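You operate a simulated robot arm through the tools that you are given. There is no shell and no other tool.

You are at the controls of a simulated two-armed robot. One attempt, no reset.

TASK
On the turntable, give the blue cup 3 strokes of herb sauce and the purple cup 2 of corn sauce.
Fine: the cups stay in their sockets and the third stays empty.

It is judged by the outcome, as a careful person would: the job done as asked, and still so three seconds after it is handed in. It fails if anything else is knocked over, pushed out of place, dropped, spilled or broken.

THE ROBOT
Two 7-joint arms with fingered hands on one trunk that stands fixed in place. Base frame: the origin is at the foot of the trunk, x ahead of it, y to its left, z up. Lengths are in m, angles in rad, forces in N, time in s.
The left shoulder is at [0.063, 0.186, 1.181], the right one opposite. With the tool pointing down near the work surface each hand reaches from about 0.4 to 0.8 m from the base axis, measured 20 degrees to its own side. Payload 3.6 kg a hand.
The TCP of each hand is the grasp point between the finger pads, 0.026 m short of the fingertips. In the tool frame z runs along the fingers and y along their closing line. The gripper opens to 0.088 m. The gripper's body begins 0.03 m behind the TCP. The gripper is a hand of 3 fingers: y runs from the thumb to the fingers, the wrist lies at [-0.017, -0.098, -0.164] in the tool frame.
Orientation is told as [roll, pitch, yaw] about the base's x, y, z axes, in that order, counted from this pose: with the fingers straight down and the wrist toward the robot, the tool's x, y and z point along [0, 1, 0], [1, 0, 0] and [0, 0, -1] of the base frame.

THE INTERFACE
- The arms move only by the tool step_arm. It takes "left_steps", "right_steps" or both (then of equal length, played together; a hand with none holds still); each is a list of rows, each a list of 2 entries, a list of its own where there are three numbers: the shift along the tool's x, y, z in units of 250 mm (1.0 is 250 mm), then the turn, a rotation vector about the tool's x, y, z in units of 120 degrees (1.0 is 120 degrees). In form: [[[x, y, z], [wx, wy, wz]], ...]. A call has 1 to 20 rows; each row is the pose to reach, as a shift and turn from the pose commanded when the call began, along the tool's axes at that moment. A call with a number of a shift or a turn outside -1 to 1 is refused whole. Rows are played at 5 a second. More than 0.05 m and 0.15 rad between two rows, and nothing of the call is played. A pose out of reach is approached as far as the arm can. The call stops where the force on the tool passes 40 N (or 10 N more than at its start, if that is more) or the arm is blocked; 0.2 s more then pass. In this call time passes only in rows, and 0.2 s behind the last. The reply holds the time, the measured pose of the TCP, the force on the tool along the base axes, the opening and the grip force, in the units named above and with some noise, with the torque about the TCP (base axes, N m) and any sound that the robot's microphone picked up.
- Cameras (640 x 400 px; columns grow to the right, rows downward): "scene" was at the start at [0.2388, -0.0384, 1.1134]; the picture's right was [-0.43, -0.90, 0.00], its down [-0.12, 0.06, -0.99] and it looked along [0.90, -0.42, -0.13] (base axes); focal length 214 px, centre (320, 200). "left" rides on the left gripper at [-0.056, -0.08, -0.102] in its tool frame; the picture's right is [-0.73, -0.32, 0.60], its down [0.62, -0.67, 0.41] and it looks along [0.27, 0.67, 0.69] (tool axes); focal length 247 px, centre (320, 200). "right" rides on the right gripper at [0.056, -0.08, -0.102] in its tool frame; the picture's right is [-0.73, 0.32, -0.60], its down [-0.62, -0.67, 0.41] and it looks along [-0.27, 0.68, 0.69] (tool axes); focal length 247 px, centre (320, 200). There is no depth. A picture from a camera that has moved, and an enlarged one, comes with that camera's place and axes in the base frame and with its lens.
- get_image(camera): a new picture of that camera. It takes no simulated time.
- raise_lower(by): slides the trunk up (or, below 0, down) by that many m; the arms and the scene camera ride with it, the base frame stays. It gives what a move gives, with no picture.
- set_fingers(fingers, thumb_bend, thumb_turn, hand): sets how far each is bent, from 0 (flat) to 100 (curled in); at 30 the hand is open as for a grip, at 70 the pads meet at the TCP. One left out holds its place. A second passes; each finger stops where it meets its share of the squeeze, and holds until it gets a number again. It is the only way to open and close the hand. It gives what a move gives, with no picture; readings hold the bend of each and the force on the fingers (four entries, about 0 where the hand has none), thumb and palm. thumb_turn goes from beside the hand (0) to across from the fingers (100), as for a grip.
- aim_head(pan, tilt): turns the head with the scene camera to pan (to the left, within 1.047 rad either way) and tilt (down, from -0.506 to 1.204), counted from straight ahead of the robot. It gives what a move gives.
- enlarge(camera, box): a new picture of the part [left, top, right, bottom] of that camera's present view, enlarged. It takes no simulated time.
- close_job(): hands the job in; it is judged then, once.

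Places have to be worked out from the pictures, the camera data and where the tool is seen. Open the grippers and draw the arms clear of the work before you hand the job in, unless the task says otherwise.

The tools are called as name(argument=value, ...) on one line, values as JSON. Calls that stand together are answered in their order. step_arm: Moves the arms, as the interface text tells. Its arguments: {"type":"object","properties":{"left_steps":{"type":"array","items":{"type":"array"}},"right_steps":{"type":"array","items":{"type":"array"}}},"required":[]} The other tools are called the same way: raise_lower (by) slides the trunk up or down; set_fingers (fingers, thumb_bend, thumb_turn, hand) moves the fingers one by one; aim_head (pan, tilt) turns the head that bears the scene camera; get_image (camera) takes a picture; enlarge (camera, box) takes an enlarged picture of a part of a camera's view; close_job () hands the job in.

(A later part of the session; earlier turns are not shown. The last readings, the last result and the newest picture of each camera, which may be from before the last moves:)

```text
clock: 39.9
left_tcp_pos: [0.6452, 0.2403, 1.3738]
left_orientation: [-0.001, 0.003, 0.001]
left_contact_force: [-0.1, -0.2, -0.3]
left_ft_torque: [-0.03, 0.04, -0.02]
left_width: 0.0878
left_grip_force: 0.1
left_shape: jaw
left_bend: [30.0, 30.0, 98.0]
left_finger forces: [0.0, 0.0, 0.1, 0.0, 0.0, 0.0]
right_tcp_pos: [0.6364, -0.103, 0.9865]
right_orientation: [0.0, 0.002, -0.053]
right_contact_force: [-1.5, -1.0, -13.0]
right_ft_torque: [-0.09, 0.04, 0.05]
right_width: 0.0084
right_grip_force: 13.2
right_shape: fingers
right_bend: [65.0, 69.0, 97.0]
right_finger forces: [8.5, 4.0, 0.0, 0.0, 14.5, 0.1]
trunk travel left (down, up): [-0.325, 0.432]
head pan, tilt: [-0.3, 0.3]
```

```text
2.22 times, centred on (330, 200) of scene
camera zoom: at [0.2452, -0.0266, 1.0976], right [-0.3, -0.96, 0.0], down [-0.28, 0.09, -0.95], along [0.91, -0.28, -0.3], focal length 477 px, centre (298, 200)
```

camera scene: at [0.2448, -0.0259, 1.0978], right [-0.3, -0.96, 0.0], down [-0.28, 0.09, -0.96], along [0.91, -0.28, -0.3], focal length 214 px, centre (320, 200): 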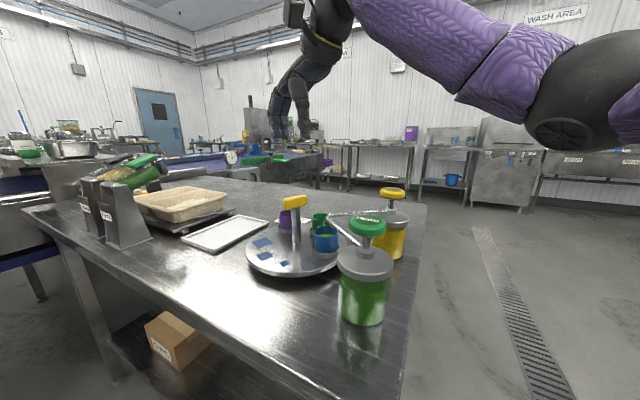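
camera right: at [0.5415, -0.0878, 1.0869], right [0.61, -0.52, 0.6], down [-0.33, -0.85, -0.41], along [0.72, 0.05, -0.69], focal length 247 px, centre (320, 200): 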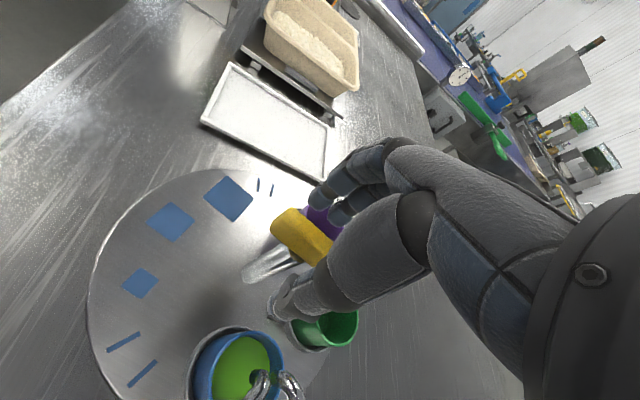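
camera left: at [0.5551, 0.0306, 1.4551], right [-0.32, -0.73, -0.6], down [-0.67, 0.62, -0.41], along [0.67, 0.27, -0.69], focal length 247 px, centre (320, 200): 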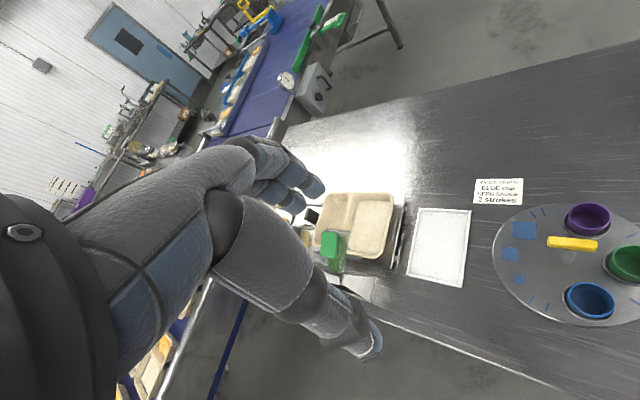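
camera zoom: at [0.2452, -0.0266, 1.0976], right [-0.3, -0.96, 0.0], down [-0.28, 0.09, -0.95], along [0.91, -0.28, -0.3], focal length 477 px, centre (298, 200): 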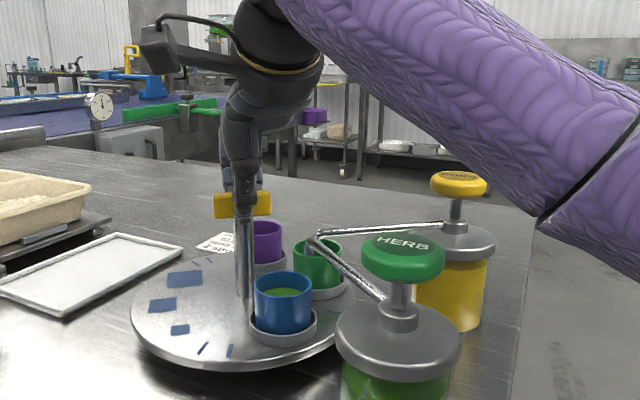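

It turns fine, but the tool reads 13 N downward, so I'm pulling up slightly on the handle. I relieve that by 2 mm while continuing the turn to about yaw -32°.

step_arm(right_steps=[[[0, 0, 0.008], [0, 0, 0.03]], [[0.0005, -0.001, 0.01], [0, 0, 0.07]], [[0.001, -0.002, 0.01], [0, 0, 0.11]], [[0.0015, -0.003, 0.01], [0, 0, 0.15]], [[0.002, -0.004, 0.01], [0, 0, 0.195]], [[0.002, -0.005, 0.01], [0, 0, 0.24]]])

enlarge(camera="scene", box=[220, 110, 440, 290])

get_image(camera="right")

```text
clock: 41.3
left_tcp_pos: [0.6436, 0.2405, 1.3735]
left_orientation: [0.0, 0.002, 0.0]
left_contact_force: [0.2, 1.3, -0.9]
left_ft_torque: [-0.02, -0.02, 0.03]
left_width: 0.0877
left_grip_force: 0.1
left_shape: jaw
left_bend: [30.0, 30.0, 98.0]
left_finger forces: [0.0, 0.0, 0.1, 0.1, 0.0, 0.1]
right_tcp_pos: [0.635, -0.1031, 0.986]
right_orientation: [0.001, -0.001, -0.555]
right_contact_force: [-0.6, -4.6, -4.0]
right_ft_torque: [-0.09, 0.08, -0.02]
right_width: 0.0084
right_grip_force: 14.7
right_shape: fingers
right_bend: [66.0, 69.0, 97.0]
right_finger forces: [10.8, 4.4, 0.0, 0.0, 14.6, 0.1]
trunk travel left (down, up): [-0.325, 0.432]
head pan, tilt: [-0.3, 0.3]
```

```text
2.22 times, centred on (330, 200) of scene
camera zoom: at [0.2447, -0.0267, 1.0979], right [-0.3, -0.96, 0.0], down [-0.28, 0.09, -0.96], along [0.91, -0.28, -0.3], focal length 477 px, centre (298, 200)
```

zoom: 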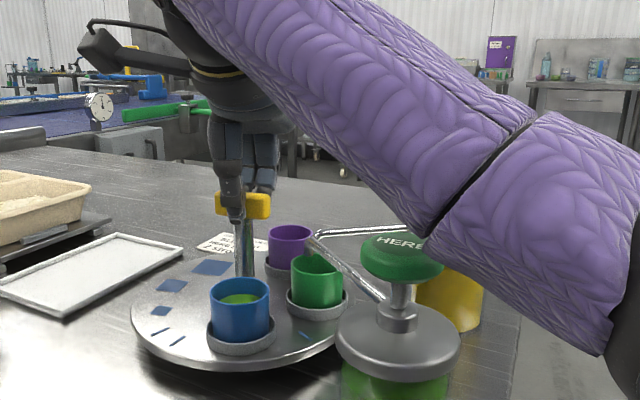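

```text
taken
camera right: at [0.5971, -0.0126, 1.0865], right [-0.12, -0.79, 0.6], down [-0.89, -0.18, -0.41], along [0.43, -0.58, -0.69], focal length 247 px, centre (320, 200)
```

right: 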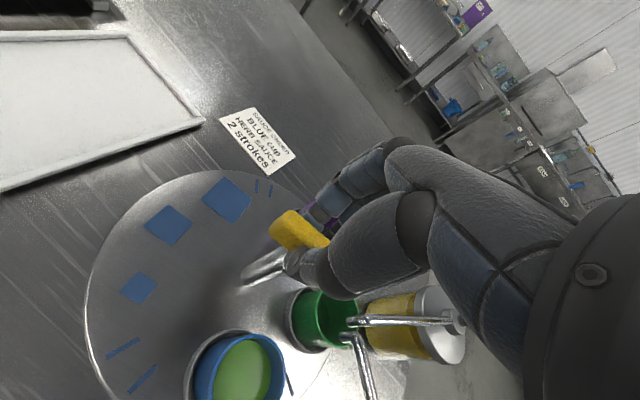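

The turntable is at the switch position, but the scene view shows the forearm passing close to the herb head. I look at that clearance before moving on.

enlarge(camera="scene", box=[340, 160, 440, 260])

get_image(camera="scene")

get_image(camera="left")

```text
4.00 times, centred on (390, 210) of scene
camera zoom: at [0.2447, -0.0267, 1.0979], right [-0.3, -0.96, 0.0], down [-0.28, 0.09, -0.96], along [0.91, -0.28, -0.3], focal length 858 px, centre (40, 160)
```

zoom: 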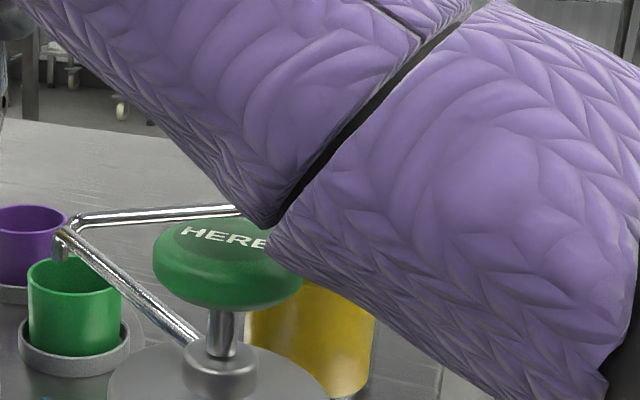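

```text
taken
camera scene: at [0.2447, -0.0267, 1.0979], right [-0.3, -0.96, 0.0], down [-0.28, 0.09, -0.96], along [0.91, -0.28, -0.3], focal length 214 px, centre (320, 200)
```

scene: 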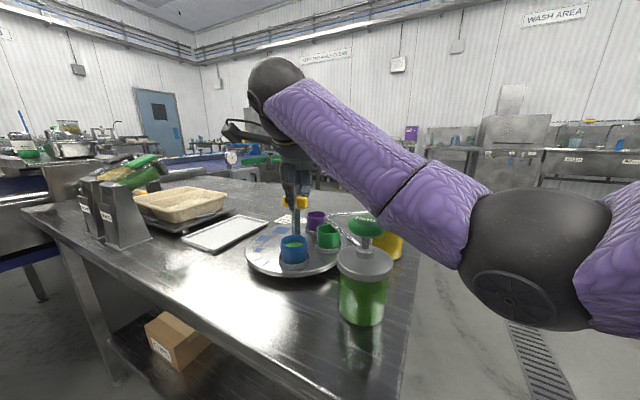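

```text
taken
camera left: at [0.5636, 0.1833, 1.4768], right [-0.32, -0.73, -0.6], down [-0.67, 0.62, -0.41], along [0.67, 0.27, -0.69], focal length 247 px, centre (320, 200)
```

left: 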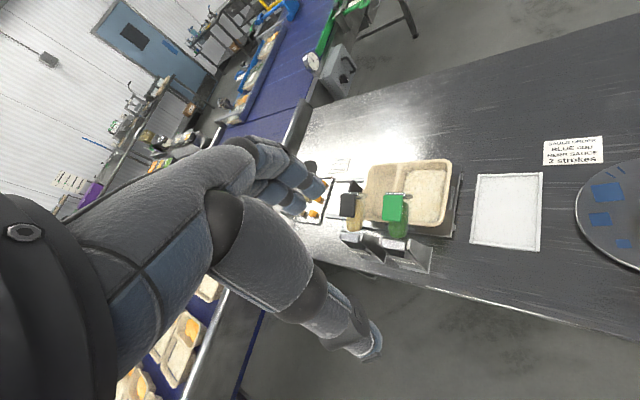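

The forearm clears the herb head by only about 2 cm. I release the bar, lift off vertically, and then raise the trunk so the elbow stays higher for the rest of the job.

set_fingers(hand="right", fingers=50, thumb_bend=52)

step_arm(right_steps=[[[0, 0, -0.08], [0, 0, 0]], [[0, 0, -0.16], [0, 0, 0]], [[0, 0, -0.26], [0, 0, 0]], [[0, 0, -0.36], [0, 0, 0]], [[0, 0, -0.46], [0, 0, 0]]])

get_image(camera="scene")

```text
clock: 42.3
left_tcp_pos: [0.6435, 0.2405, 1.3739]
left_orientation: [-0.001, 0.002, 0.001]
left_contact_force: [0.4, -0.6, -0.1]
left_ft_torque: [0.02, -0.01, -0.02]
left_width: 0.0881
left_grip_force: 0.1
left_shape: jaw
left_bend: [30.0, 30.0, 98.0]
left_finger forces: [0.0, 0.0, 0.0, 0.0, 0.1, 0.1]
right_tcp_pos: [0.6351, -0.1031, 0.9849]
right_orientation: [-0.003, -0.001, -0.554]
right_contact_force: [0.5, 0.4, 0.3]
right_ft_torque: [0.02, 0.0, 0.01]
right_width: 0.0422
right_grip_force: 0.1
right_shape: fingers
right_bend: [50.0, 52.0, 97.0]
right_finger forces: [0.0, 0.1, 0.1, 0.1, 0.0, 0.0]
trunk travel left (down, up): [-0.325, 0.432]
head pan, tilt: [-0.3, 0.3]
```

```text
clock: 43.5
left_tcp_pos: [0.6437, 0.24, 1.374]
left_orientation: [-0.001, 0.004, 0.0]
left_contact_force: [0.1, -0.3, 1.2]
left_ft_torque: [0.02, 0.0, 0.01]
left_width: 0.0882
left_grip_force: 0.1
left_shape: jaw
left_bend: [30.0, 30.0, 98.0]
left_finger forces: [0.0, 0.1, 0.0, 0.1, 0.0, 0.0]
right_tcp_pos: [0.6339, -0.1021, 1.1021]
right_orientation: [-0.002, 0.001, -0.554]
right_contact_force: [0.7, 0.8, -0.3]
right_ft_torque: [0.01, 0.02, -0.02]
right_width: 0.0424
right_grip_force: 0.1
right_shape: fingers
right_bend: [50.0, 52.0, 97.0]
right_finger forces: [0.1, 0.0, 0.0, 0.0, 0.0, 0.1]
trunk travel left (down, up): [-0.325, 0.432]
head pan, tilt: [-0.3, 0.3]
```

```text
taken
camera scene: at [0.2443, -0.026, 1.098], right [-0.3, -0.96, 0.0], down [-0.28, 0.09, -0.96], along [0.91, -0.28, -0.3], focal length 214 px, centre (320, 200)
```

scene: 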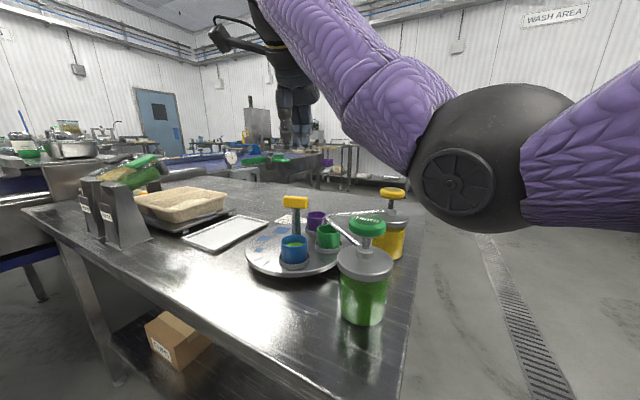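

All clear and undisturbed. I raise the trunk by 0.09 m.

raise_lower(by=0.09)

get_image(camera="right")

enlarge(camera="right", box=[140, 200, 340, 400])

```text
clock: 44.7
left_tcp_pos: [0.6167, 0.2405, 1.4911]
left_orientation: [0.002, -0.042, 0.0]
left_contact_force: [0.3, -0.2, 0.3]
left_ft_torque: [-0.03, -0.03, -0.03]
left_width: 0.0879
left_grip_force: 0.1
left_shape: jaw
left_bend: [30.0, 30.0, 98.0]
left_finger forces: [0.0, 0.1, 0.0, 0.0, 0.0, 0.0]
right_tcp_pos: [0.6358, -0.1008, 1.1903]
right_orientation: [-0.001, -0.002, -0.555]
right_contact_force: [0.2, -0.5, 0.2]
right_ft_torque: [0.01, 0.01, 0.0]
right_width: 0.0421
right_grip_force: 0.2
right_shape: fingers
right_bend: [50.0, 52.0, 97.0]
right_finger forces: [0.0, 0.0, 0.1, 0.0, 0.0, 0.0]
trunk travel left (down, up): [-0.415, 0.342]
head pan, tilt: [-0.3, 0.3]
```

```text
taken
camera right: at [0.5977, -0.0115, 1.2904], right [-0.11, -0.79, 0.6], down [-0.89, -0.18, -0.41], along [0.43, -0.58, -0.69], focal length 247 px, centre (320, 200)
```

right: 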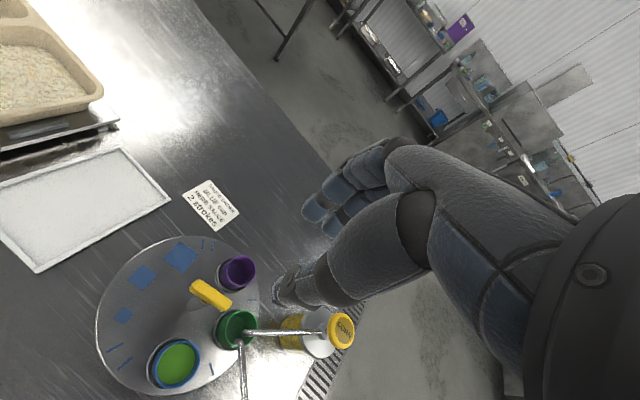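

```text
2.00 times, centred on (240, 300) of right
camera zoom: at [0.5977, -0.0115, 1.2904], right [-0.11, -0.79, 0.6], down [-0.89, -0.18, -0.41], along [0.43, -0.58, -0.69], focal length 494 px, centre (480, 0)
```

zoom: 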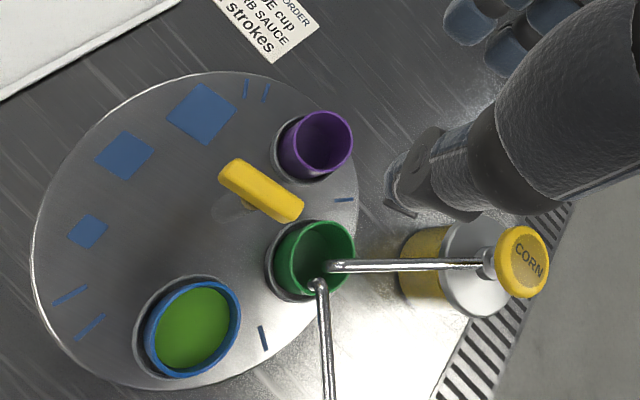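

With the trunk raised, the bar comes out centred at about (0.636, -0.097), length 0.048 m, pointing along 58-62°. Next I turn the hand to yaw about 58° and lower to z 1.10, to take the bar by its ends for the remaining turn.

step_arm(right_steps=[[[0.001, -0.001, 0.03], [0, 0, -0.0623]], [[0.002, -0.001, 0.06], [0, 0, -0.1247]], [[0.003, -0.002, 0.09], [0, 0, -0.187]], [[0.004, -0.002, 0.12], [0, 0, -0.2493]], [[0.005, -0.003, 0.15], [0, 0, -0.3117]], [[0.006, -0.003, 0.18], [0, 0, -0.374]], [[0.007, -0.004, 0.21], [0, 0, -0.4363]], [[0.008, -0.004, 0.24], [0, 0, -0.4987]], [[0.009, -0.005, 0.27], [0, 0, -0.561]], [[0.01, -0.005, 0.3], [0, 0, -0.6233]], [[0.01, -0.006, 0.33], [0, 0, -0.6857]], [[0.01, -0.006, 0.36], [0, 0, -0.748]]])

set_fingers(hand="right", fingers=36, thumb_bend=38)

get_image(camera="right")

get_image(camera="scene")

```text
clock: 47.3
left_tcp_pos: [0.6155, 0.241, 1.4919]
left_orientation: [0.0, -0.043, 0.001]
left_contact_force: [-0.8, 1.3, -0.4]
left_ft_torque: [-0.01, -0.02, -0.01]
left_width: 0.0881
left_grip_force: 0.2
left_shape: jaw
left_bend: [30.0, 30.0, 98.0]
left_finger forces: [0.1, 0.1, 0.0, 0.0, 0.0, 0.1]
right_tcp_pos: [0.6342, -0.0986, 1.1004]
right_orientation: [0.0, 0.0, 1.014]
right_contact_force: [0.8, -0.4, 0.4]
right_ft_torque: [0.02, -0.02, 0.0]
right_width: 0.0424
right_grip_force: 0.1
right_shape: fingers
right_bend: [50.0, 52.0, 97.0]
right_finger forces: [0.1, 0.0, 0.1, 0.1, 0.0, 0.0]
trunk travel left (down, up): [-0.415, 0.342]
head pan, tilt: [-0.3, 0.3]
```

```text
clock: 48.3
left_tcp_pos: [0.6155, 0.2405, 1.4908]
left_orientation: [-0.001, -0.044, 0.0]
left_contact_force: [0.2, -0.1, 0.1]
left_ft_torque: [0.01, 0.0, 0.02]
left_width: 0.0883
left_grip_force: 0.0
left_shape: jaw
left_bend: [30.0, 30.0, 98.0]
left_finger forces: [0.0, 0.0, 0.1, 0.0, 0.1, 0.0]
right_tcp_pos: [0.6333, -0.0981, 1.1006]
right_orientation: [-0.001, 0.001, 1.014]
right_contact_force: [0.0, -0.5, 0.5]
right_ft_torque: [0.0, 0.02, 0.02]
right_width: 0.073
right_grip_force: 0.0
right_shape: fingers
right_bend: [36.0, 38.0, 97.0]
right_finger forces: [0.0, 0.0, 0.0, 0.1, 0.0, 0.0]
trunk travel left (down, up): [-0.415, 0.342]
head pan, tilt: [-0.3, 0.3]
```

```text
taken
camera right: at [0.5446, -0.136, 1.2009], right [0.79, -0.12, 0.6], down [0.18, -0.89, -0.41], along [0.58, 0.43, -0.69], focal length 247 px, centre (320, 200)
```

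right: 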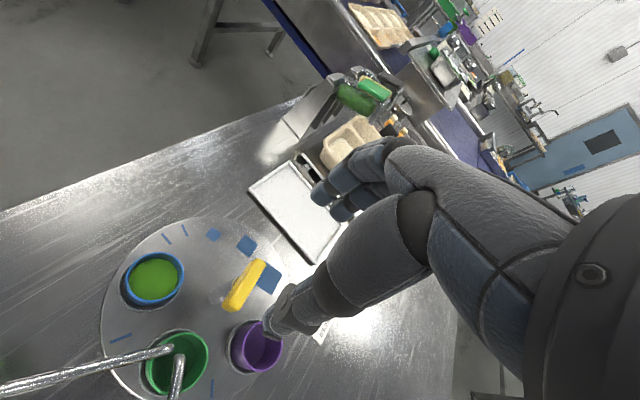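

```text
taken
camera scene: at [0.2332, -0.0262, 1.1942], right [-0.3, -0.96, 0.0], down [-0.28, 0.09, -0.96], along [0.91, -0.28, -0.3], focal length 214 px, centre (320, 200)
```

scene: 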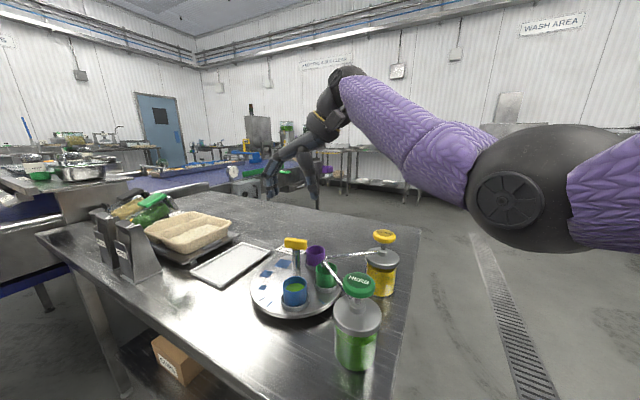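

The elbow is now well above the pumps. The TCP (0.634, -0.098) matches the axis along the bar, so I correct 4 mm sideways and descend to just above the bar to check alignment.

step_arm(right_steps=[[[-0.008, 0, 0.1], [0, 0, 0]], [[-0.016, 0, 0.2], [0, 0, 0]], [[-0.016, 0, 0.3], [0, 0, 0]]])

get_image(camera="right")

enlarge(camera="scene", box=[230, 180, 400, 330])

```text
clock: 49.1
left_tcp_pos: [0.6169, 0.2407, 1.4908]
left_orientation: [-0.001, -0.044, 0.0]
left_contact_force: [-0.2, 0.5, 0.9]
left_ft_torque: [0.0, -0.03, -0.01]
left_width: 0.0877
left_grip_force: 0.1
left_shape: jaw
left_bend: [30.0, 30.0, 98.0]
left_finger forces: [0.0, 0.0, 0.1, 0.0, 0.0, 0.1]
right_tcp_pos: [0.6378, -0.1009, 1.0216]
right_orientation: [-0.002, 0.001, 1.015]
right_contact_force: [0.1, -0.5, 0.3]
right_ft_torque: [0.01, 0.03, -0.02]
right_width: 0.073
right_grip_force: 0.2
right_shape: fingers
right_bend: [36.0, 38.0, 97.0]
right_finger forces: [0.0, 0.1, 0.0, 0.0, 0.1, 0.0]
trunk travel left (down, up): [-0.415, 0.342]
head pan, tilt: [-0.3, 0.3]
```

```text
taken
camera right: at [0.5492, -0.1382, 1.1245], right [0.79, -0.12, 0.6], down [0.18, -0.89, -0.41], along [0.58, 0.43, -0.69], focal length 247 px, centre (320, 200)
```

right: 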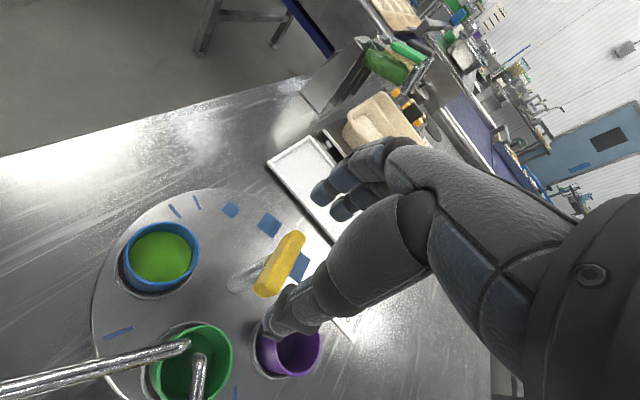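

```text
2.67 times, centred on (315, 255) of scene
camera zoom: at [0.2333, -0.0263, 1.1941], right [-0.3, -0.96, 0.0], down [-0.28, 0.09, -0.96], along [0.91, -0.28, -0.3], focal length 572 px, centre (333, 53)
```

zoom: 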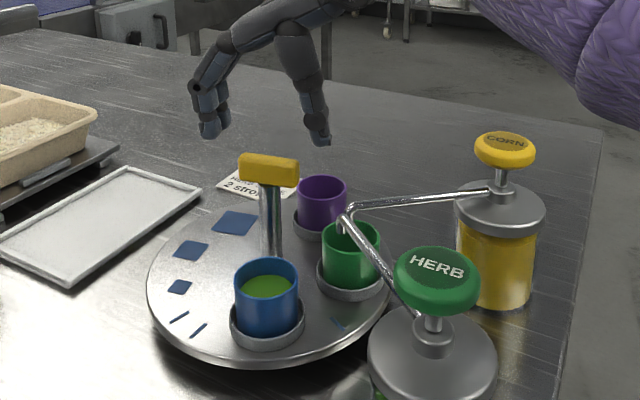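

Combining all views, the bar centre is (0.637, -0.0985) and z 0.975, and the hand is within about 2 mm of it. I descend the last 3.4 cm so the pads sit at the bar's ends, with the thumb tip still above the spout pipes.

step_arm(right_steps=[[[0.008, 0, 0.05], [0, 0, 0]], [[0.008, 0, 0.1], [0, 0, 0]], [[0.008, 0, 0.134], [0, 0, 0]]])

get_image(camera="right")

enlarge(camera="scene", box=[230, 180, 400, 330])

```text
clock: 49.9
left_tcp_pos: [0.6152, 0.24, 1.4908]
left_orientation: [-0.001, -0.044, -0.001]
left_contact_force: [-0.1, -0.1, 0.6]
left_ft_torque: [-0.01, 0.0, 0.01]
left_width: 0.0877
left_grip_force: 0.1
left_shape: jaw
left_bend: [30.0, 30.0, 98.0]
left_finger forces: [0.1, 0.0, 0.1, 0.0, 0.0, 0.1]
right_tcp_pos: [0.6378, -0.1009, 0.9923]
right_orientation: [0.0, 0.002, 1.015]
right_contact_force: [-0.1, -0.1, 1.0]
right_ft_torque: [-0.02, 0.0, -0.01]
right_width: 0.0731
right_grip_force: 0.0
right_shape: fingers
right_bend: [36.0, 38.0, 97.0]
right_finger forces: [0.1, 0.1, 0.0, 0.0, 0.0, 0.0]
trunk travel left (down, up): [-0.415, 0.342]
head pan, tilt: [-0.3, 0.3]
```

```text
taken
camera right: at [0.5472, -0.1379, 1.0925], right [0.79, -0.12, 0.6], down [0.18, -0.89, -0.41], along [0.58, 0.43, -0.69], focal length 247 px, centre (320, 200)
```

right: 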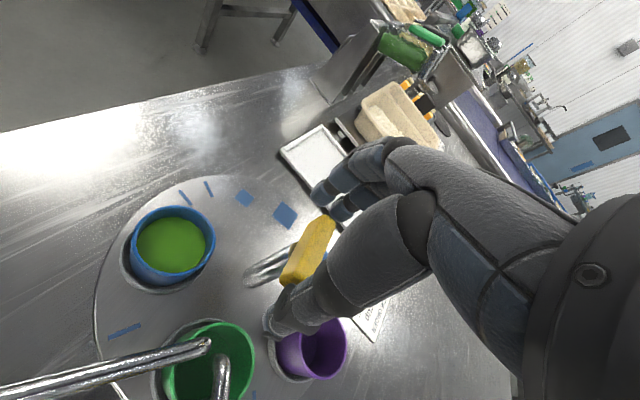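

```text
2.67 times, centred on (315, 255) of scene
camera zoom: at [0.2332, -0.0263, 1.1942], right [-0.3, -0.96, 0.0], down [-0.28, 0.09, -0.96], along [0.91, -0.28, -0.3], focal length 572 px, centre (333, 53)
```

zoom: 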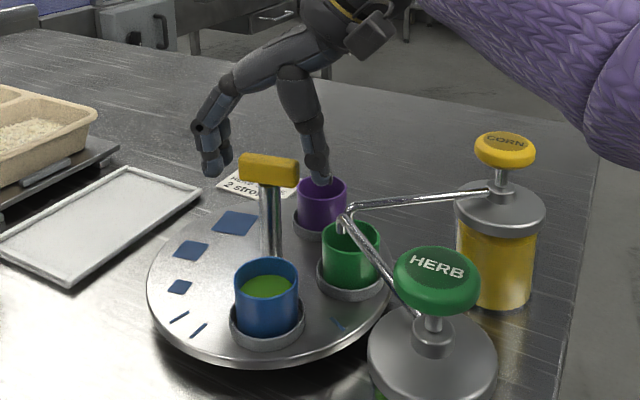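

The bar sits between the flared fingers and thumb, and the view matches a point right under the TCP within about 3 mm. The thumb is 3-4 cm from the spouts, so I lower 3 mm and close gently on the bar's ends.

step_arm(right_steps=[[[0, 0, 0.012], [0, 0, 0]]])

set_fingers(hand="right", fingers=54, thumb_bend=54)

get_image(camera="right")

enlarge(camera="scene", box=[230, 180, 400, 330])

```text
clock: 50.3
left_tcp_pos: [0.6166, 0.2396, 1.4911]
left_orientation: [0.0, -0.043, 0.001]
left_contact_force: [0.2, -0.3, 0.0]
left_ft_torque: [-0.03, -0.03, 0.01]
left_width: 0.088
left_grip_force: 0.1
left_shape: jaw
left_bend: [30.0, 30.0, 98.0]
left_finger forces: [0.0, 0.1, 0.0, 0.0, 0.0, 0.0]
right_tcp_pos: [0.6368, -0.0996, 0.989]
right_orientation: [0.0, 0.0, 1.014]
right_contact_force: [-0.1, 0.6, 0.7]
right_ft_torque: [0.02, 0.05, 0.02]
right_width: 0.0731
right_grip_force: 0.1
right_shape: fingers
right_bend: [36.0, 38.0, 97.0]
right_finger forces: [0.0, 0.1, 0.1, 0.1, 0.0, 0.1]
trunk travel left (down, up): [-0.415, 0.342]
head pan, tilt: [-0.3, 0.3]
```

```text
clock: 51.3
left_tcp_pos: [0.616, 0.2416, 1.4914]
left_orientation: [0.0, -0.045, 0.001]
left_contact_force: [0.0, 0.0, -0.3]
left_ft_torque: [0.02, 0.0, 0.03]
left_width: 0.088
left_grip_force: 0.1
left_shape: jaw
left_bend: [30.0, 30.0, 98.0]
left_finger forces: [0.0, 0.0, 0.0, 0.0, 0.1, 0.1]
right_tcp_pos: [0.6365, -0.0994, 0.989]
right_orientation: [-0.001, 0.001, 1.014]
right_contact_force: [1.1, 0.6, -1.3]
right_ft_torque: [0.09, -0.02, 0.03]
right_width: 0.0465
right_grip_force: 5.2
right_shape: fingers
right_bend: [50.0, 50.0, 97.0]
right_finger forces: [3.6, 2.5, 0.0, 0.1, 4.2, 0.0]
trunk travel left (down, up): [-0.415, 0.342]
head pan, tilt: [-0.3, 0.3]
```

```text
taken
camera right: at [0.5478, -0.1374, 1.0901], right [0.79, -0.12, 0.6], down [0.18, -0.89, -0.41], along [0.58, 0.43, -0.69], focal length 247 px, centre (320, 200)
```

right: 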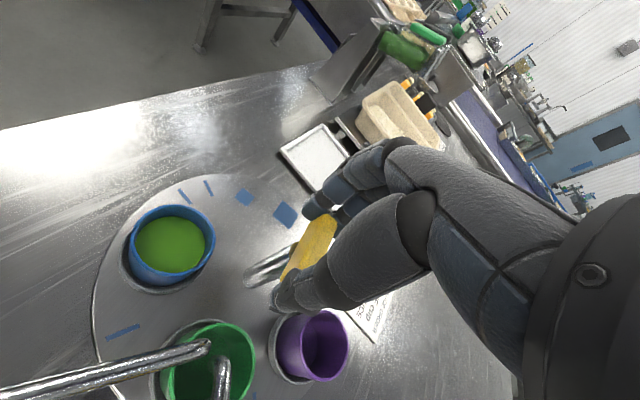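

```text
2.67 times, centred on (315, 255) of scene
camera zoom: at [0.2333, -0.0261, 1.1942], right [-0.3, -0.96, 0.0], down [-0.28, 0.09, -0.96], along [0.91, -0.28, -0.3], focal length 572 px, centre (333, 53)
```

zoom: 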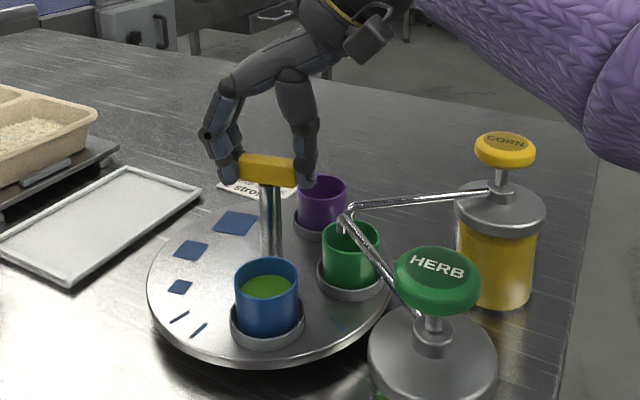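

A nicely balanced end grip (width 0.0465, about 4 N each side, almost no net force). I firm it up and turn clockwise in two halves, purple moving toward the spouts.

set_fingers(hand="right", fingers=60, thumb_bend=60)

step_arm(right_steps=[[[0, 0, 0], [0, 0, 0.03]], [[0, 0, 0], [0, 0, 0.07]], [[0, 0, 0], [0, 0, 0.11]], [[0, 0, 0], [0, 0, 0.15]], [[0, 0, 0], [0, 0, 0.19]], [[0, 0, 0], [0, 0, 0.23]], [[0, 0, 0], [0, 0, 0.27]], [[0, 0, 0], [0, 0, 0.31]], [[0, 0, 0], [0, 0, 0.35]]])

get_image(camera="right")

enlarge(camera="scene", box=[230, 180, 400, 330])

```text
clock: 52.3
left_tcp_pos: [0.6162, 0.2412, 1.4907]
left_orientation: [-0.001, -0.044, -0.001]
left_contact_force: [-0.4, 0.4, -0.5]
left_ft_torque: [-0.01, 0.01, 0.03]
left_width: 0.0882
left_grip_force: 0.1
left_shape: jaw
left_bend: [30.0, 30.0, 98.0]
left_finger forces: [0.0, 0.0, 0.1, 0.0, 0.0, 0.1]
right_tcp_pos: [0.6363, -0.0989, 0.9883]
right_orientation: [-0.001, 0.0, 1.016]
right_contact_force: [3.2, 2.6, 0.1]
right_ft_torque: [0.18, -0.1, 0.01]
right_width: 0.0451
right_grip_force: 11.9
right_shape: fingers
right_bend: [52.0, 51.0, 97.0]
right_finger forces: [6.6, 6.9, 0.0, 0.0, 8.5, 0.1]
trunk travel left (down, up): [-0.415, 0.342]
head pan, tilt: [-0.3, 0.3]
```

```text
clock: 54.3
left_tcp_pos: [0.6166, 0.2415, 1.4901]
left_orientation: [-0.001, -0.044, 0.002]
left_contact_force: [-0.4, -0.3, -0.1]
left_ft_torque: [-0.02, 0.04, 0.03]
left_width: 0.0879
left_grip_force: 0.1
left_shape: jaw
left_bend: [30.0, 30.0, 98.0]
left_finger forces: [0.0, 0.1, 0.0, 0.0, 0.0, 0.0]
right_tcp_pos: [0.6369, -0.1002, 0.9883]
right_orientation: [0.001, 0.0, 0.278]
right_contact_force: [5.3, 0.9, 1.3]
right_ft_torque: [0.05, -0.18, 0.03]
right_width: 0.0451
right_grip_force: 12.0
right_shape: fingers
right_bend: [52.0, 52.0, 97.0]
right_finger forces: [7.4, 8.0, 0.0, 0.1, 8.5, 0.1]
trunk travel left (down, up): [-0.415, 0.342]
head pan, tilt: [-0.3, 0.3]
```

```text
taken
camera right: at [0.545, -0.0675, 1.09], right [0.51, -0.62, 0.6], down [-0.47, -0.78, -0.41], along [0.72, -0.07, -0.69], focal length 247 px, centre (320, 200)
```

right: 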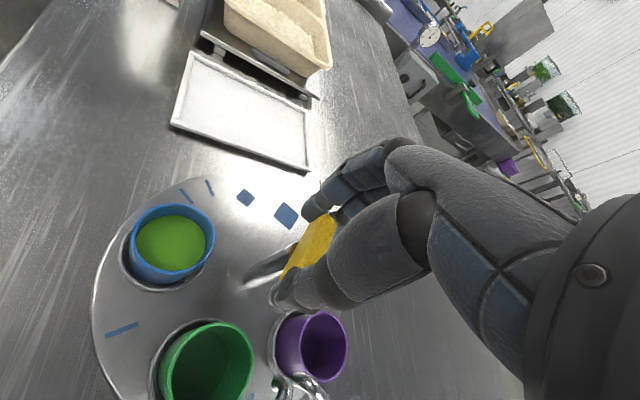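

```text
2.67 times, centred on (315, 255) of scene
camera zoom: at [0.2336, -0.0261, 1.1941], right [-0.3, -0.96, 0.0], down [-0.28, 0.09, -0.96], along [0.91, -0.28, -0.3], focal length 572 px, centre (333, 53)
```

zoom: 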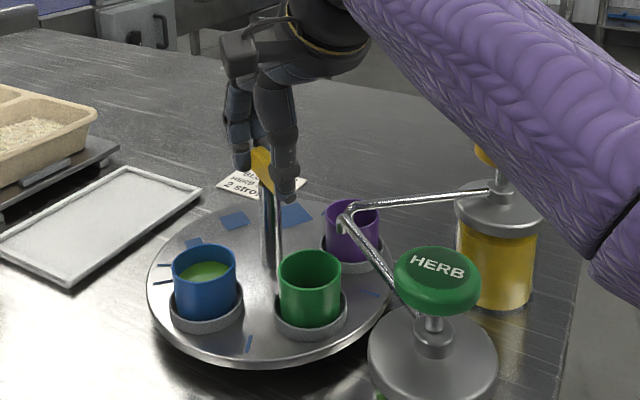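

It's going smoothly with little side force, and purple is more than halfway. I turn the remaining 42°.

step_arm(right_steps=[[[0, 0, 0], [0, 0, 0.03]], [[0, 0, 0], [0, 0, 0.07]], [[0, 0, 0], [0, 0, 0.11]], [[0, 0, 0], [0, 0, 0.15]], [[0, 0, 0], [0, 0, 0.19]], [[0, 0, 0], [0, 0, 0.23]], [[0, 0, 0], [0, 0, 0.27]], [[0, 0, 0], [0, 0, 0.31]], [[0, 0, 0], [0, 0, 0.351]]])

get_image(camera="right")

enlarge(camera="scene", box=[230, 180, 400, 330])

```text
clock: 56.3
left_tcp_pos: [0.6164, 0.2407, 1.4901]
left_orientation: [-0.001, -0.045, 0.0]
left_contact_force: [-0.9, 0.8, 0.5]
left_ft_torque: [0.03, 0.01, 0.04]
left_width: 0.0881
left_grip_force: 0.0
left_shape: jaw
left_bend: [30.0, 30.0, 98.0]
left_finger forces: [0.1, 0.0, 0.0, 0.0, 0.0, 0.0]
right_tcp_pos: [0.6369, -0.0993, 0.9881]
right_orientation: [0.001, -0.001, -0.456]
right_contact_force: [3.9, 0.4, 2.0]
right_ft_torque: [0.06, -0.17, 0.23]
right_width: 0.0452
right_grip_force: 12.4
right_shape: fingers
right_bend: [52.0, 52.0, 99.0]
right_finger forces: [9.4, 6.4, 0.0, 0.0, 9.8, 0.0]
trunk travel left (down, up): [-0.415, 0.342]
head pan, tilt: [-0.3, 0.3]
```

```text
taken
camera right: at [0.5903, -0.0132, 1.0898], right [-0.04, -0.8, 0.6], down [-0.87, -0.27, -0.41], along [0.49, -0.54, -0.69], focal length 247 px, centre (320, 200)
```

right: 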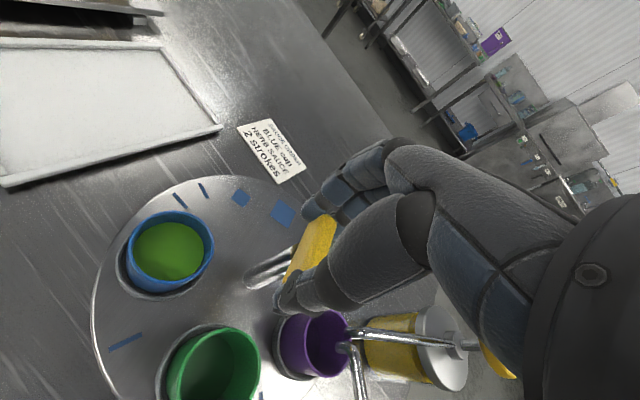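

```text
2.67 times, centred on (315, 255) of scene
camera zoom: at [0.2334, -0.0261, 1.1942], right [-0.3, -0.96, 0.0], down [-0.28, 0.09, -0.96], along [0.91, -0.28, -0.3], focal length 572 px, centre (333, 53)
```

zoom: 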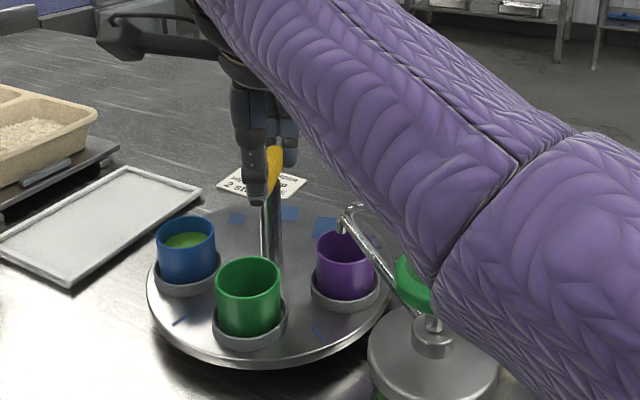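

The turn is done, but there is a small residual torque and the forearm again passes in front of the herb head. I zoom in there before doing anything else.

enlarge(camera="scene", box=[310, 240, 400, 330])

get_image(camera="scene")

enlarge(camera="right", box=[240, 260, 440, 400])

```text
4.44 times, centred on (355, 285) of scene
camera zoom: at [0.2334, -0.0261, 1.1942], right [-0.3, -0.96, 0.0], down [-0.28, 0.09, -0.96], along [0.91, -0.28, -0.3], focal length 953 px, centre (164, -178)
```

zoom: 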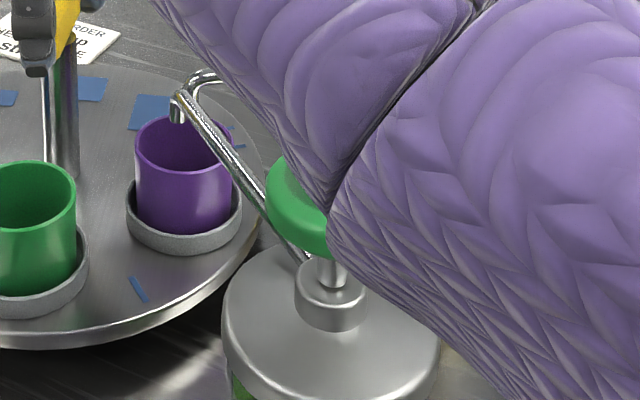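

```text
taken
camera scene: at [0.2334, -0.0261, 1.1942], right [-0.3, -0.96, 0.0], down [-0.28, 0.09, -0.96], along [0.91, -0.28, -0.3], focal length 214 px, centre (320, 200)
```

scene: 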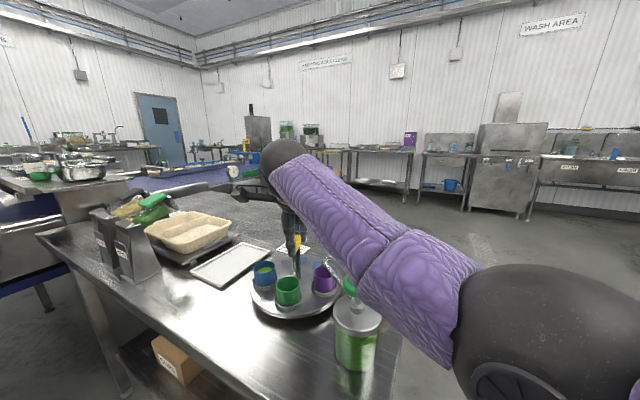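

```text
2.86 times, centred on (340, 330) of right
camera zoom: at [0.5903, -0.0132, 1.0898], right [-0.04, -0.8, 0.6], down [-0.87, -0.27, -0.41], along [0.49, -0.54, -0.69], focal length 706 px, centre (263, -171)
```

zoom: 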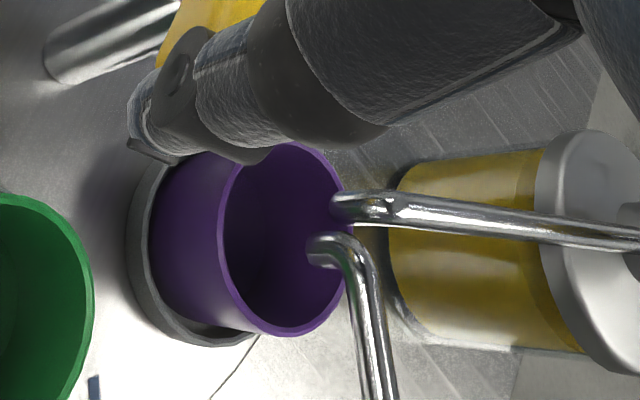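

The herb head is at its full height and untouched. The corn tip projects at (0.593, -0.143) against purple's rim centre at (0.587, -0.138), so it's inside the cup but 7 mm off. I turn back 4° counter-clockwise to centre it better and relieve the twist.

step_arm(right_steps=[[[0, 0, 0], [0, 0, -0.016]], [[0, 0, 0], [0, 0, -0.034]]])

enlarge(camera="right", box=[240, 260, 440, 400])

```text
clock: 56.9
left_tcp_pos: [0.615, 0.2405, 1.4905]
left_orientation: [0.001, -0.044, 0.001]
left_contact_force: [-0.4, 0.4, 0.1]
left_ft_torque: [0.02, 0.02, -0.02]
left_width: 0.0883
left_grip_force: 0.1
left_shape: jaw
left_bend: [30.0, 30.0, 98.0]
left_finger forces: [0.0, 0.0, 0.0, 0.0, 0.1, 0.1]
right_tcp_pos: [0.6363, -0.1, 0.9885]
right_orientation: [-0.001, 0.001, -0.384]
right_contact_force: [3.2, -0.9, 4.7]
right_ft_torque: [0.01, -0.09, 0.02]
right_width: 0.045
right_grip_force: 11.0
right_shape: fingers
right_bend: [52.0, 52.0, 97.0]
right_finger forces: [7.4, 7.0, 0.1, 0.1, 9.2, 0.1]
trunk travel left (down, up): [-0.415, 0.342]
head pan, tilt: [-0.3, 0.3]
```

```text
2.86 times, centred on (340, 330) of right
camera zoom: at [0.5842, -0.0178, 1.0897], right [0.02, -0.8, 0.6], down [-0.85, -0.33, -0.41], along [0.53, -0.5, -0.69], focal length 706 px, centre (263, -171)
```

zoom: 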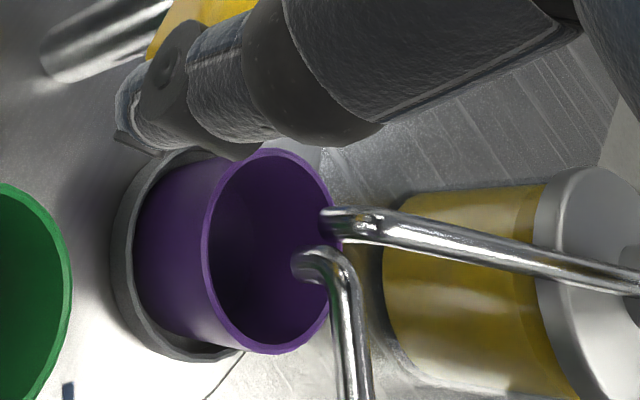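

The torque is gone, but the cup hasn't moved; that rotation only took up slack in the grip. I turn about 5° more to bring purple under the corn tip.

step_arm(right_steps=[[[0, 0, 0], [0, 0, -0.02]], [[0, 0, 0], [0, 0, -0.042]]])

enlarge(camera="right", box=[240, 260, 440, 400])

```text
clock: 57.5
left_tcp_pos: [0.6155, 0.241, 1.4918]
left_orientation: [0.0, -0.044, 0.001]
left_contact_force: [-0.1, 0.1, 0.0]
left_ft_torque: [0.0, -0.01, 0.03]
left_width: 0.0878
left_grip_force: 0.0
left_shape: jaw
left_bend: [30.0, 30.0, 98.0]
left_finger forces: [0.0, 0.1, 0.0, 0.0, 0.0, 0.1]
right_tcp_pos: [0.6364, -0.1002, 0.9884]
right_orientation: [-0.001, 0.001, -0.295]
right_contact_force: [2.0, 0.3, 4.7]
right_ft_torque: [0.0, -0.07, -0.07]
right_width: 0.0449
right_grip_force: 11.5
right_shape: fingers
right_bend: [53.0, 52.0, 96.0]
right_finger forces: [5.7, 7.0, 0.0, 0.1, 9.8, 0.1]
trunk travel left (down, up): [-0.415, 0.342]
head pan, tilt: [-0.3, 0.3]
```

```text
2.86 times, centred on (340, 330) of right
camera zoom: at [0.5774, -0.0236, 1.0897], right [0.09, -0.79, 0.6], down [-0.82, -0.4, -0.41], along [0.57, -0.45, -0.69], focal length 706 px, centre (263, -171)
```

zoom: 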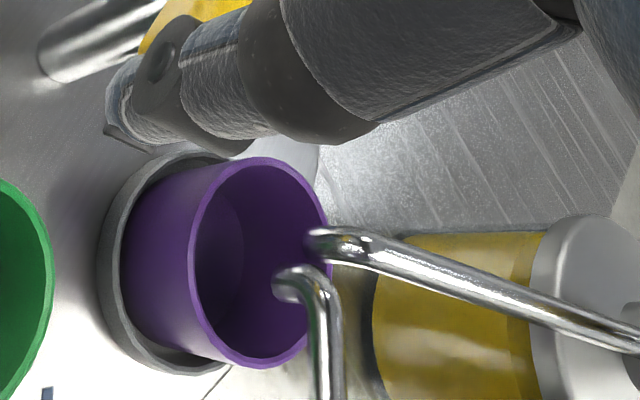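

Purple is now centred between the two tips, with the corn tip about 6 mm from its centre and well inside the 23 mm radius. I open the hand and lift straight off.

set_fingers(hand="right", fingers=40, thumb_bend=40)

step_arm(right_steps=[[[0, 0, -0.08], [0, 0, 0]], [[0, 0, -0.16], [0, 0, 0]], [[0, 0, -0.26], [0, 0, 0]], [[0, 0, -0.36], [0, 0, 0]], [[0, 0, -0.46], [0, 0, 0]], [[0, 0, -0.56], [0, 0, 0]]])

get_image(camera="right")

enlarge(camera="right", box=[140, 220, 340, 400])

get_image(camera="scene")

```text
clock: 58.5
left_tcp_pos: [0.6168, 0.2418, 1.4907]
left_orientation: [0.0, -0.044, 0.0]
left_contact_force: [0.0, -0.5, 0.4]
left_ft_torque: [-0.04, 0.0, -0.01]
left_width: 0.0882
left_grip_force: 0.1
left_shape: jaw
left_bend: [30.0, 30.0, 98.0]
left_finger forces: [0.0, 0.0, 0.1, 0.0, 0.0, 0.1]
right_tcp_pos: [0.6367, -0.1012, 0.9882]
right_orientation: [-0.003, -0.001, -0.295]
right_contact_force: [0.6, -0.3, 0.1]
right_ft_torque: [0.0, -0.04, 0.01]
right_width: 0.0663
right_grip_force: 0.1
right_shape: fingers
right_bend: [40.0, 40.0, 97.0]
right_finger forces: [0.0, 0.0, 0.1, 0.1, 0.0, 0.0]
trunk travel left (down, up): [-0.415, 0.342]
head pan, tilt: [-0.3, 0.3]
```

```text
clock: 59.9
left_tcp_pos: [0.6158, 0.2403, 1.4918]
left_orientation: [-0.001, -0.043, 0.0]
left_contact_force: [-0.6, 0.0, -0.3]
left_ft_torque: [0.02, 0.01, -0.01]
left_width: 0.0881
left_grip_force: 0.0
left_shape: jaw
left_bend: [30.0, 30.0, 98.0]
left_finger forces: [0.0, 0.0, 0.1, 0.0, 0.1, 0.0]
right_tcp_pos: [0.6372, -0.0994, 1.1294]
right_orientation: [-0.002, -0.001, -0.294]
right_contact_force: [0.0, 0.6, 0.4]
right_ft_torque: [-0.03, -0.01, 0.03]
right_width: 0.0664
right_grip_force: 0.0
right_shape: fingers
right_bend: [40.0, 40.0, 97.0]
right_finger forces: [0.0, 0.0, 0.0, 0.0, 0.1, 0.0]
trunk travel left (down, up): [-0.415, 0.342]
head pan, tilt: [-0.3, 0.3]
```

```text
taken
camera right: at [0.5774, -0.0224, 1.2293], right [0.09, -0.79, 0.6], down [-0.82, -0.4, -0.41], along [0.57, -0.45, -0.69], focal length 247 px, centre (320, 200)
```

right: 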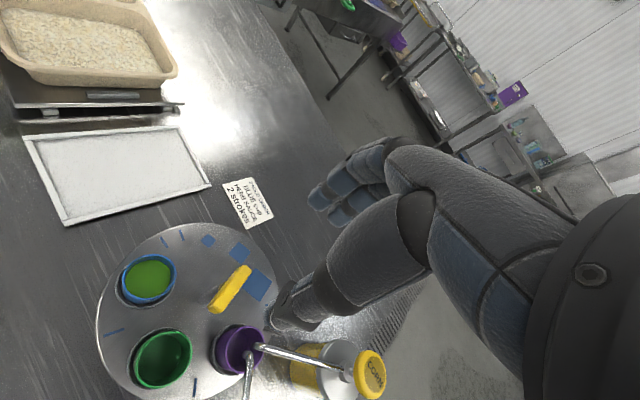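

```text
2.22 times, centred on (240, 310) of right
camera zoom: at [0.5774, -0.0224, 1.2293], right [0.09, -0.79, 0.6], down [-0.82, -0.4, -0.41], along [0.57, -0.45, -0.69], focal length 549 px, centre (498, -44)
```

zoom: 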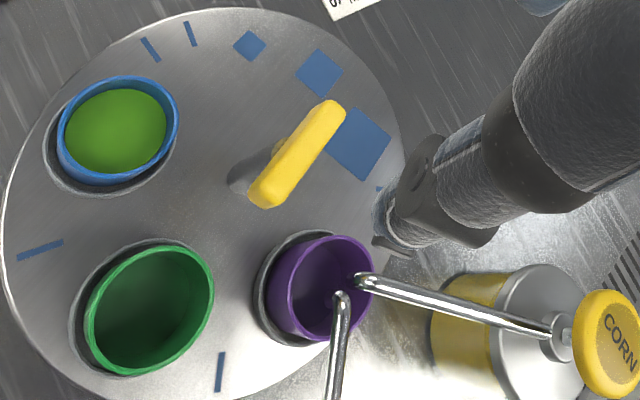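

```text
taken
camera scene: at [0.233, -0.0262, 1.1942], right [-0.3, -0.96, 0.0], down [-0.28, 0.09, -0.96], along [0.91, -0.28, -0.3], focal length 214 px, centre (320, 200)
```

scene: 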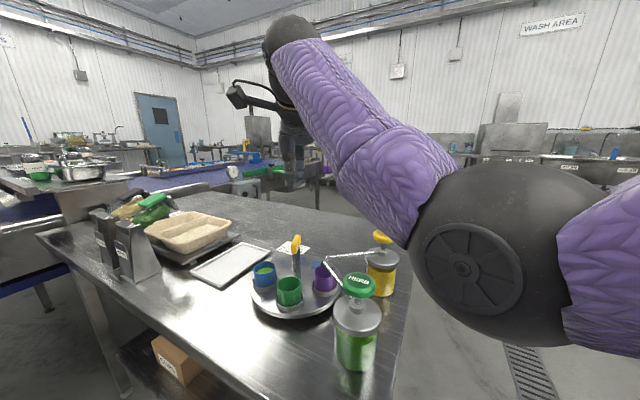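

All cups are seated. Purple is under the spouts, blue holds green sauce and the green cup is empty. I pinch the fingers and carry the hand above the corn head (about (0.582, -0.273)) at height.

set_fingers(hand="right", fingers=70, thumb_bend=70)

step_arm(right_steps=[[[-0.1484, -0.003, 0.008], [0, 0, -0.028]], [[-0.2968, -0.005, 0.016], [0, 0, -0.056]], [[-0.4452, -0.008, 0.024], [0, 0, -0.085]], [[-0.5936, -0.01, 0.032], [0, 0, -0.113]], [[-0.742, -0.013, 0.04], [0, 0, -0.141]]])

get_image(camera="right")

get_image(camera="scene")

```text
clock: 60.9
left_tcp_pos: [0.6168, 0.2402, 1.4924]
left_orientation: [0.001, -0.045, 0.0]
left_contact_force: [0.0, -0.3, 0.6]
left_ft_torque: [-0.02, -0.01, -0.05]
left_width: 0.0879
left_grip_force: 0.1
left_shape: jaw
left_bend: [30.0, 30.0, 98.0]
left_finger forces: [0.1, 0.1, 0.0, 0.0, 0.0, 0.1]
right_tcp_pos: [0.6369, -0.1003, 1.1276]
right_orientation: [0.0, -0.001, -0.295]
right_contact_force: [-0.1, -0.2, -0.9]
right_ft_torque: [0.04, 0.0, 0.0]
right_width: 0.0024
right_grip_force: 0.0
right_shape: fingers
right_bend: [70.0, 70.0, 97.0]
right_finger forces: [0.0, 0.1, 0.0, 0.0, 0.1, 0.1]
trunk travel left (down, up): [-0.415, 0.342]
head pan, tilt: [-0.3, 0.3]
```

```text
clock: 62.1
left_tcp_pos: [0.6153, 0.2397, 1.4913]
left_orientation: [0.001, -0.044, 0.0]
left_contact_force: [0.4, 0.4, -0.1]
left_ft_torque: [0.02, 0.0, -0.04]
left_width: 0.0876
left_grip_force: 0.1
left_shape: jaw
left_bend: [30.0, 30.0, 98.0]
left_finger forces: [0.0, 0.0, 0.0, 0.0, 0.0, 0.1]
right_tcp_pos: [0.5789, -0.2767, 1.1173]
right_orientation: [0.0, 0.0, 0.003]
right_contact_force: [-0.1, 0.0, -0.3]
right_ft_torque: [0.02, 0.0, -0.03]
right_width: 0.0025
right_grip_force: 0.1
right_shape: fingers
right_bend: [70.0, 70.0, 97.0]
right_finger forces: [0.1, 0.0, 0.0, 0.1, 0.0, 0.1]
trunk travel left (down, up): [-0.415, 0.342]
head pan, tilt: [-0.3, 0.3]
```

```text
taken
camera right: at [0.4993, -0.2215, 1.2186], right [0.32, -0.73, 0.6], down [-0.66, -0.62, -0.41], along [0.68, -0.27, -0.69], focal length 247 px, centre (320, 200)
```

right: 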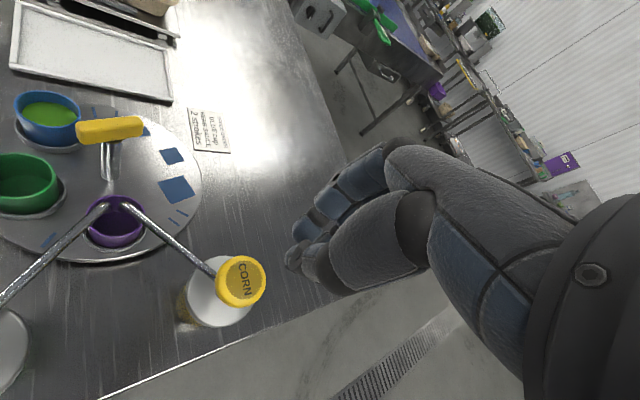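

```text
taken
camera scene: at [0.233, -0.027, 1.1942], right [-0.3, -0.96, 0.0], down [-0.28, 0.09, -0.96], along [0.91, -0.28, -0.3], focal length 214 px, centre (320, 200)
```

scene: 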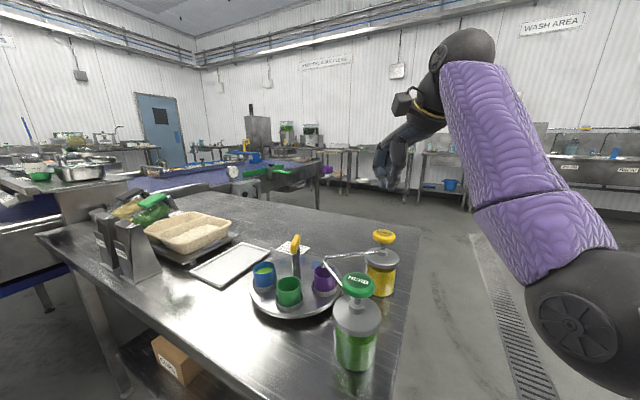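

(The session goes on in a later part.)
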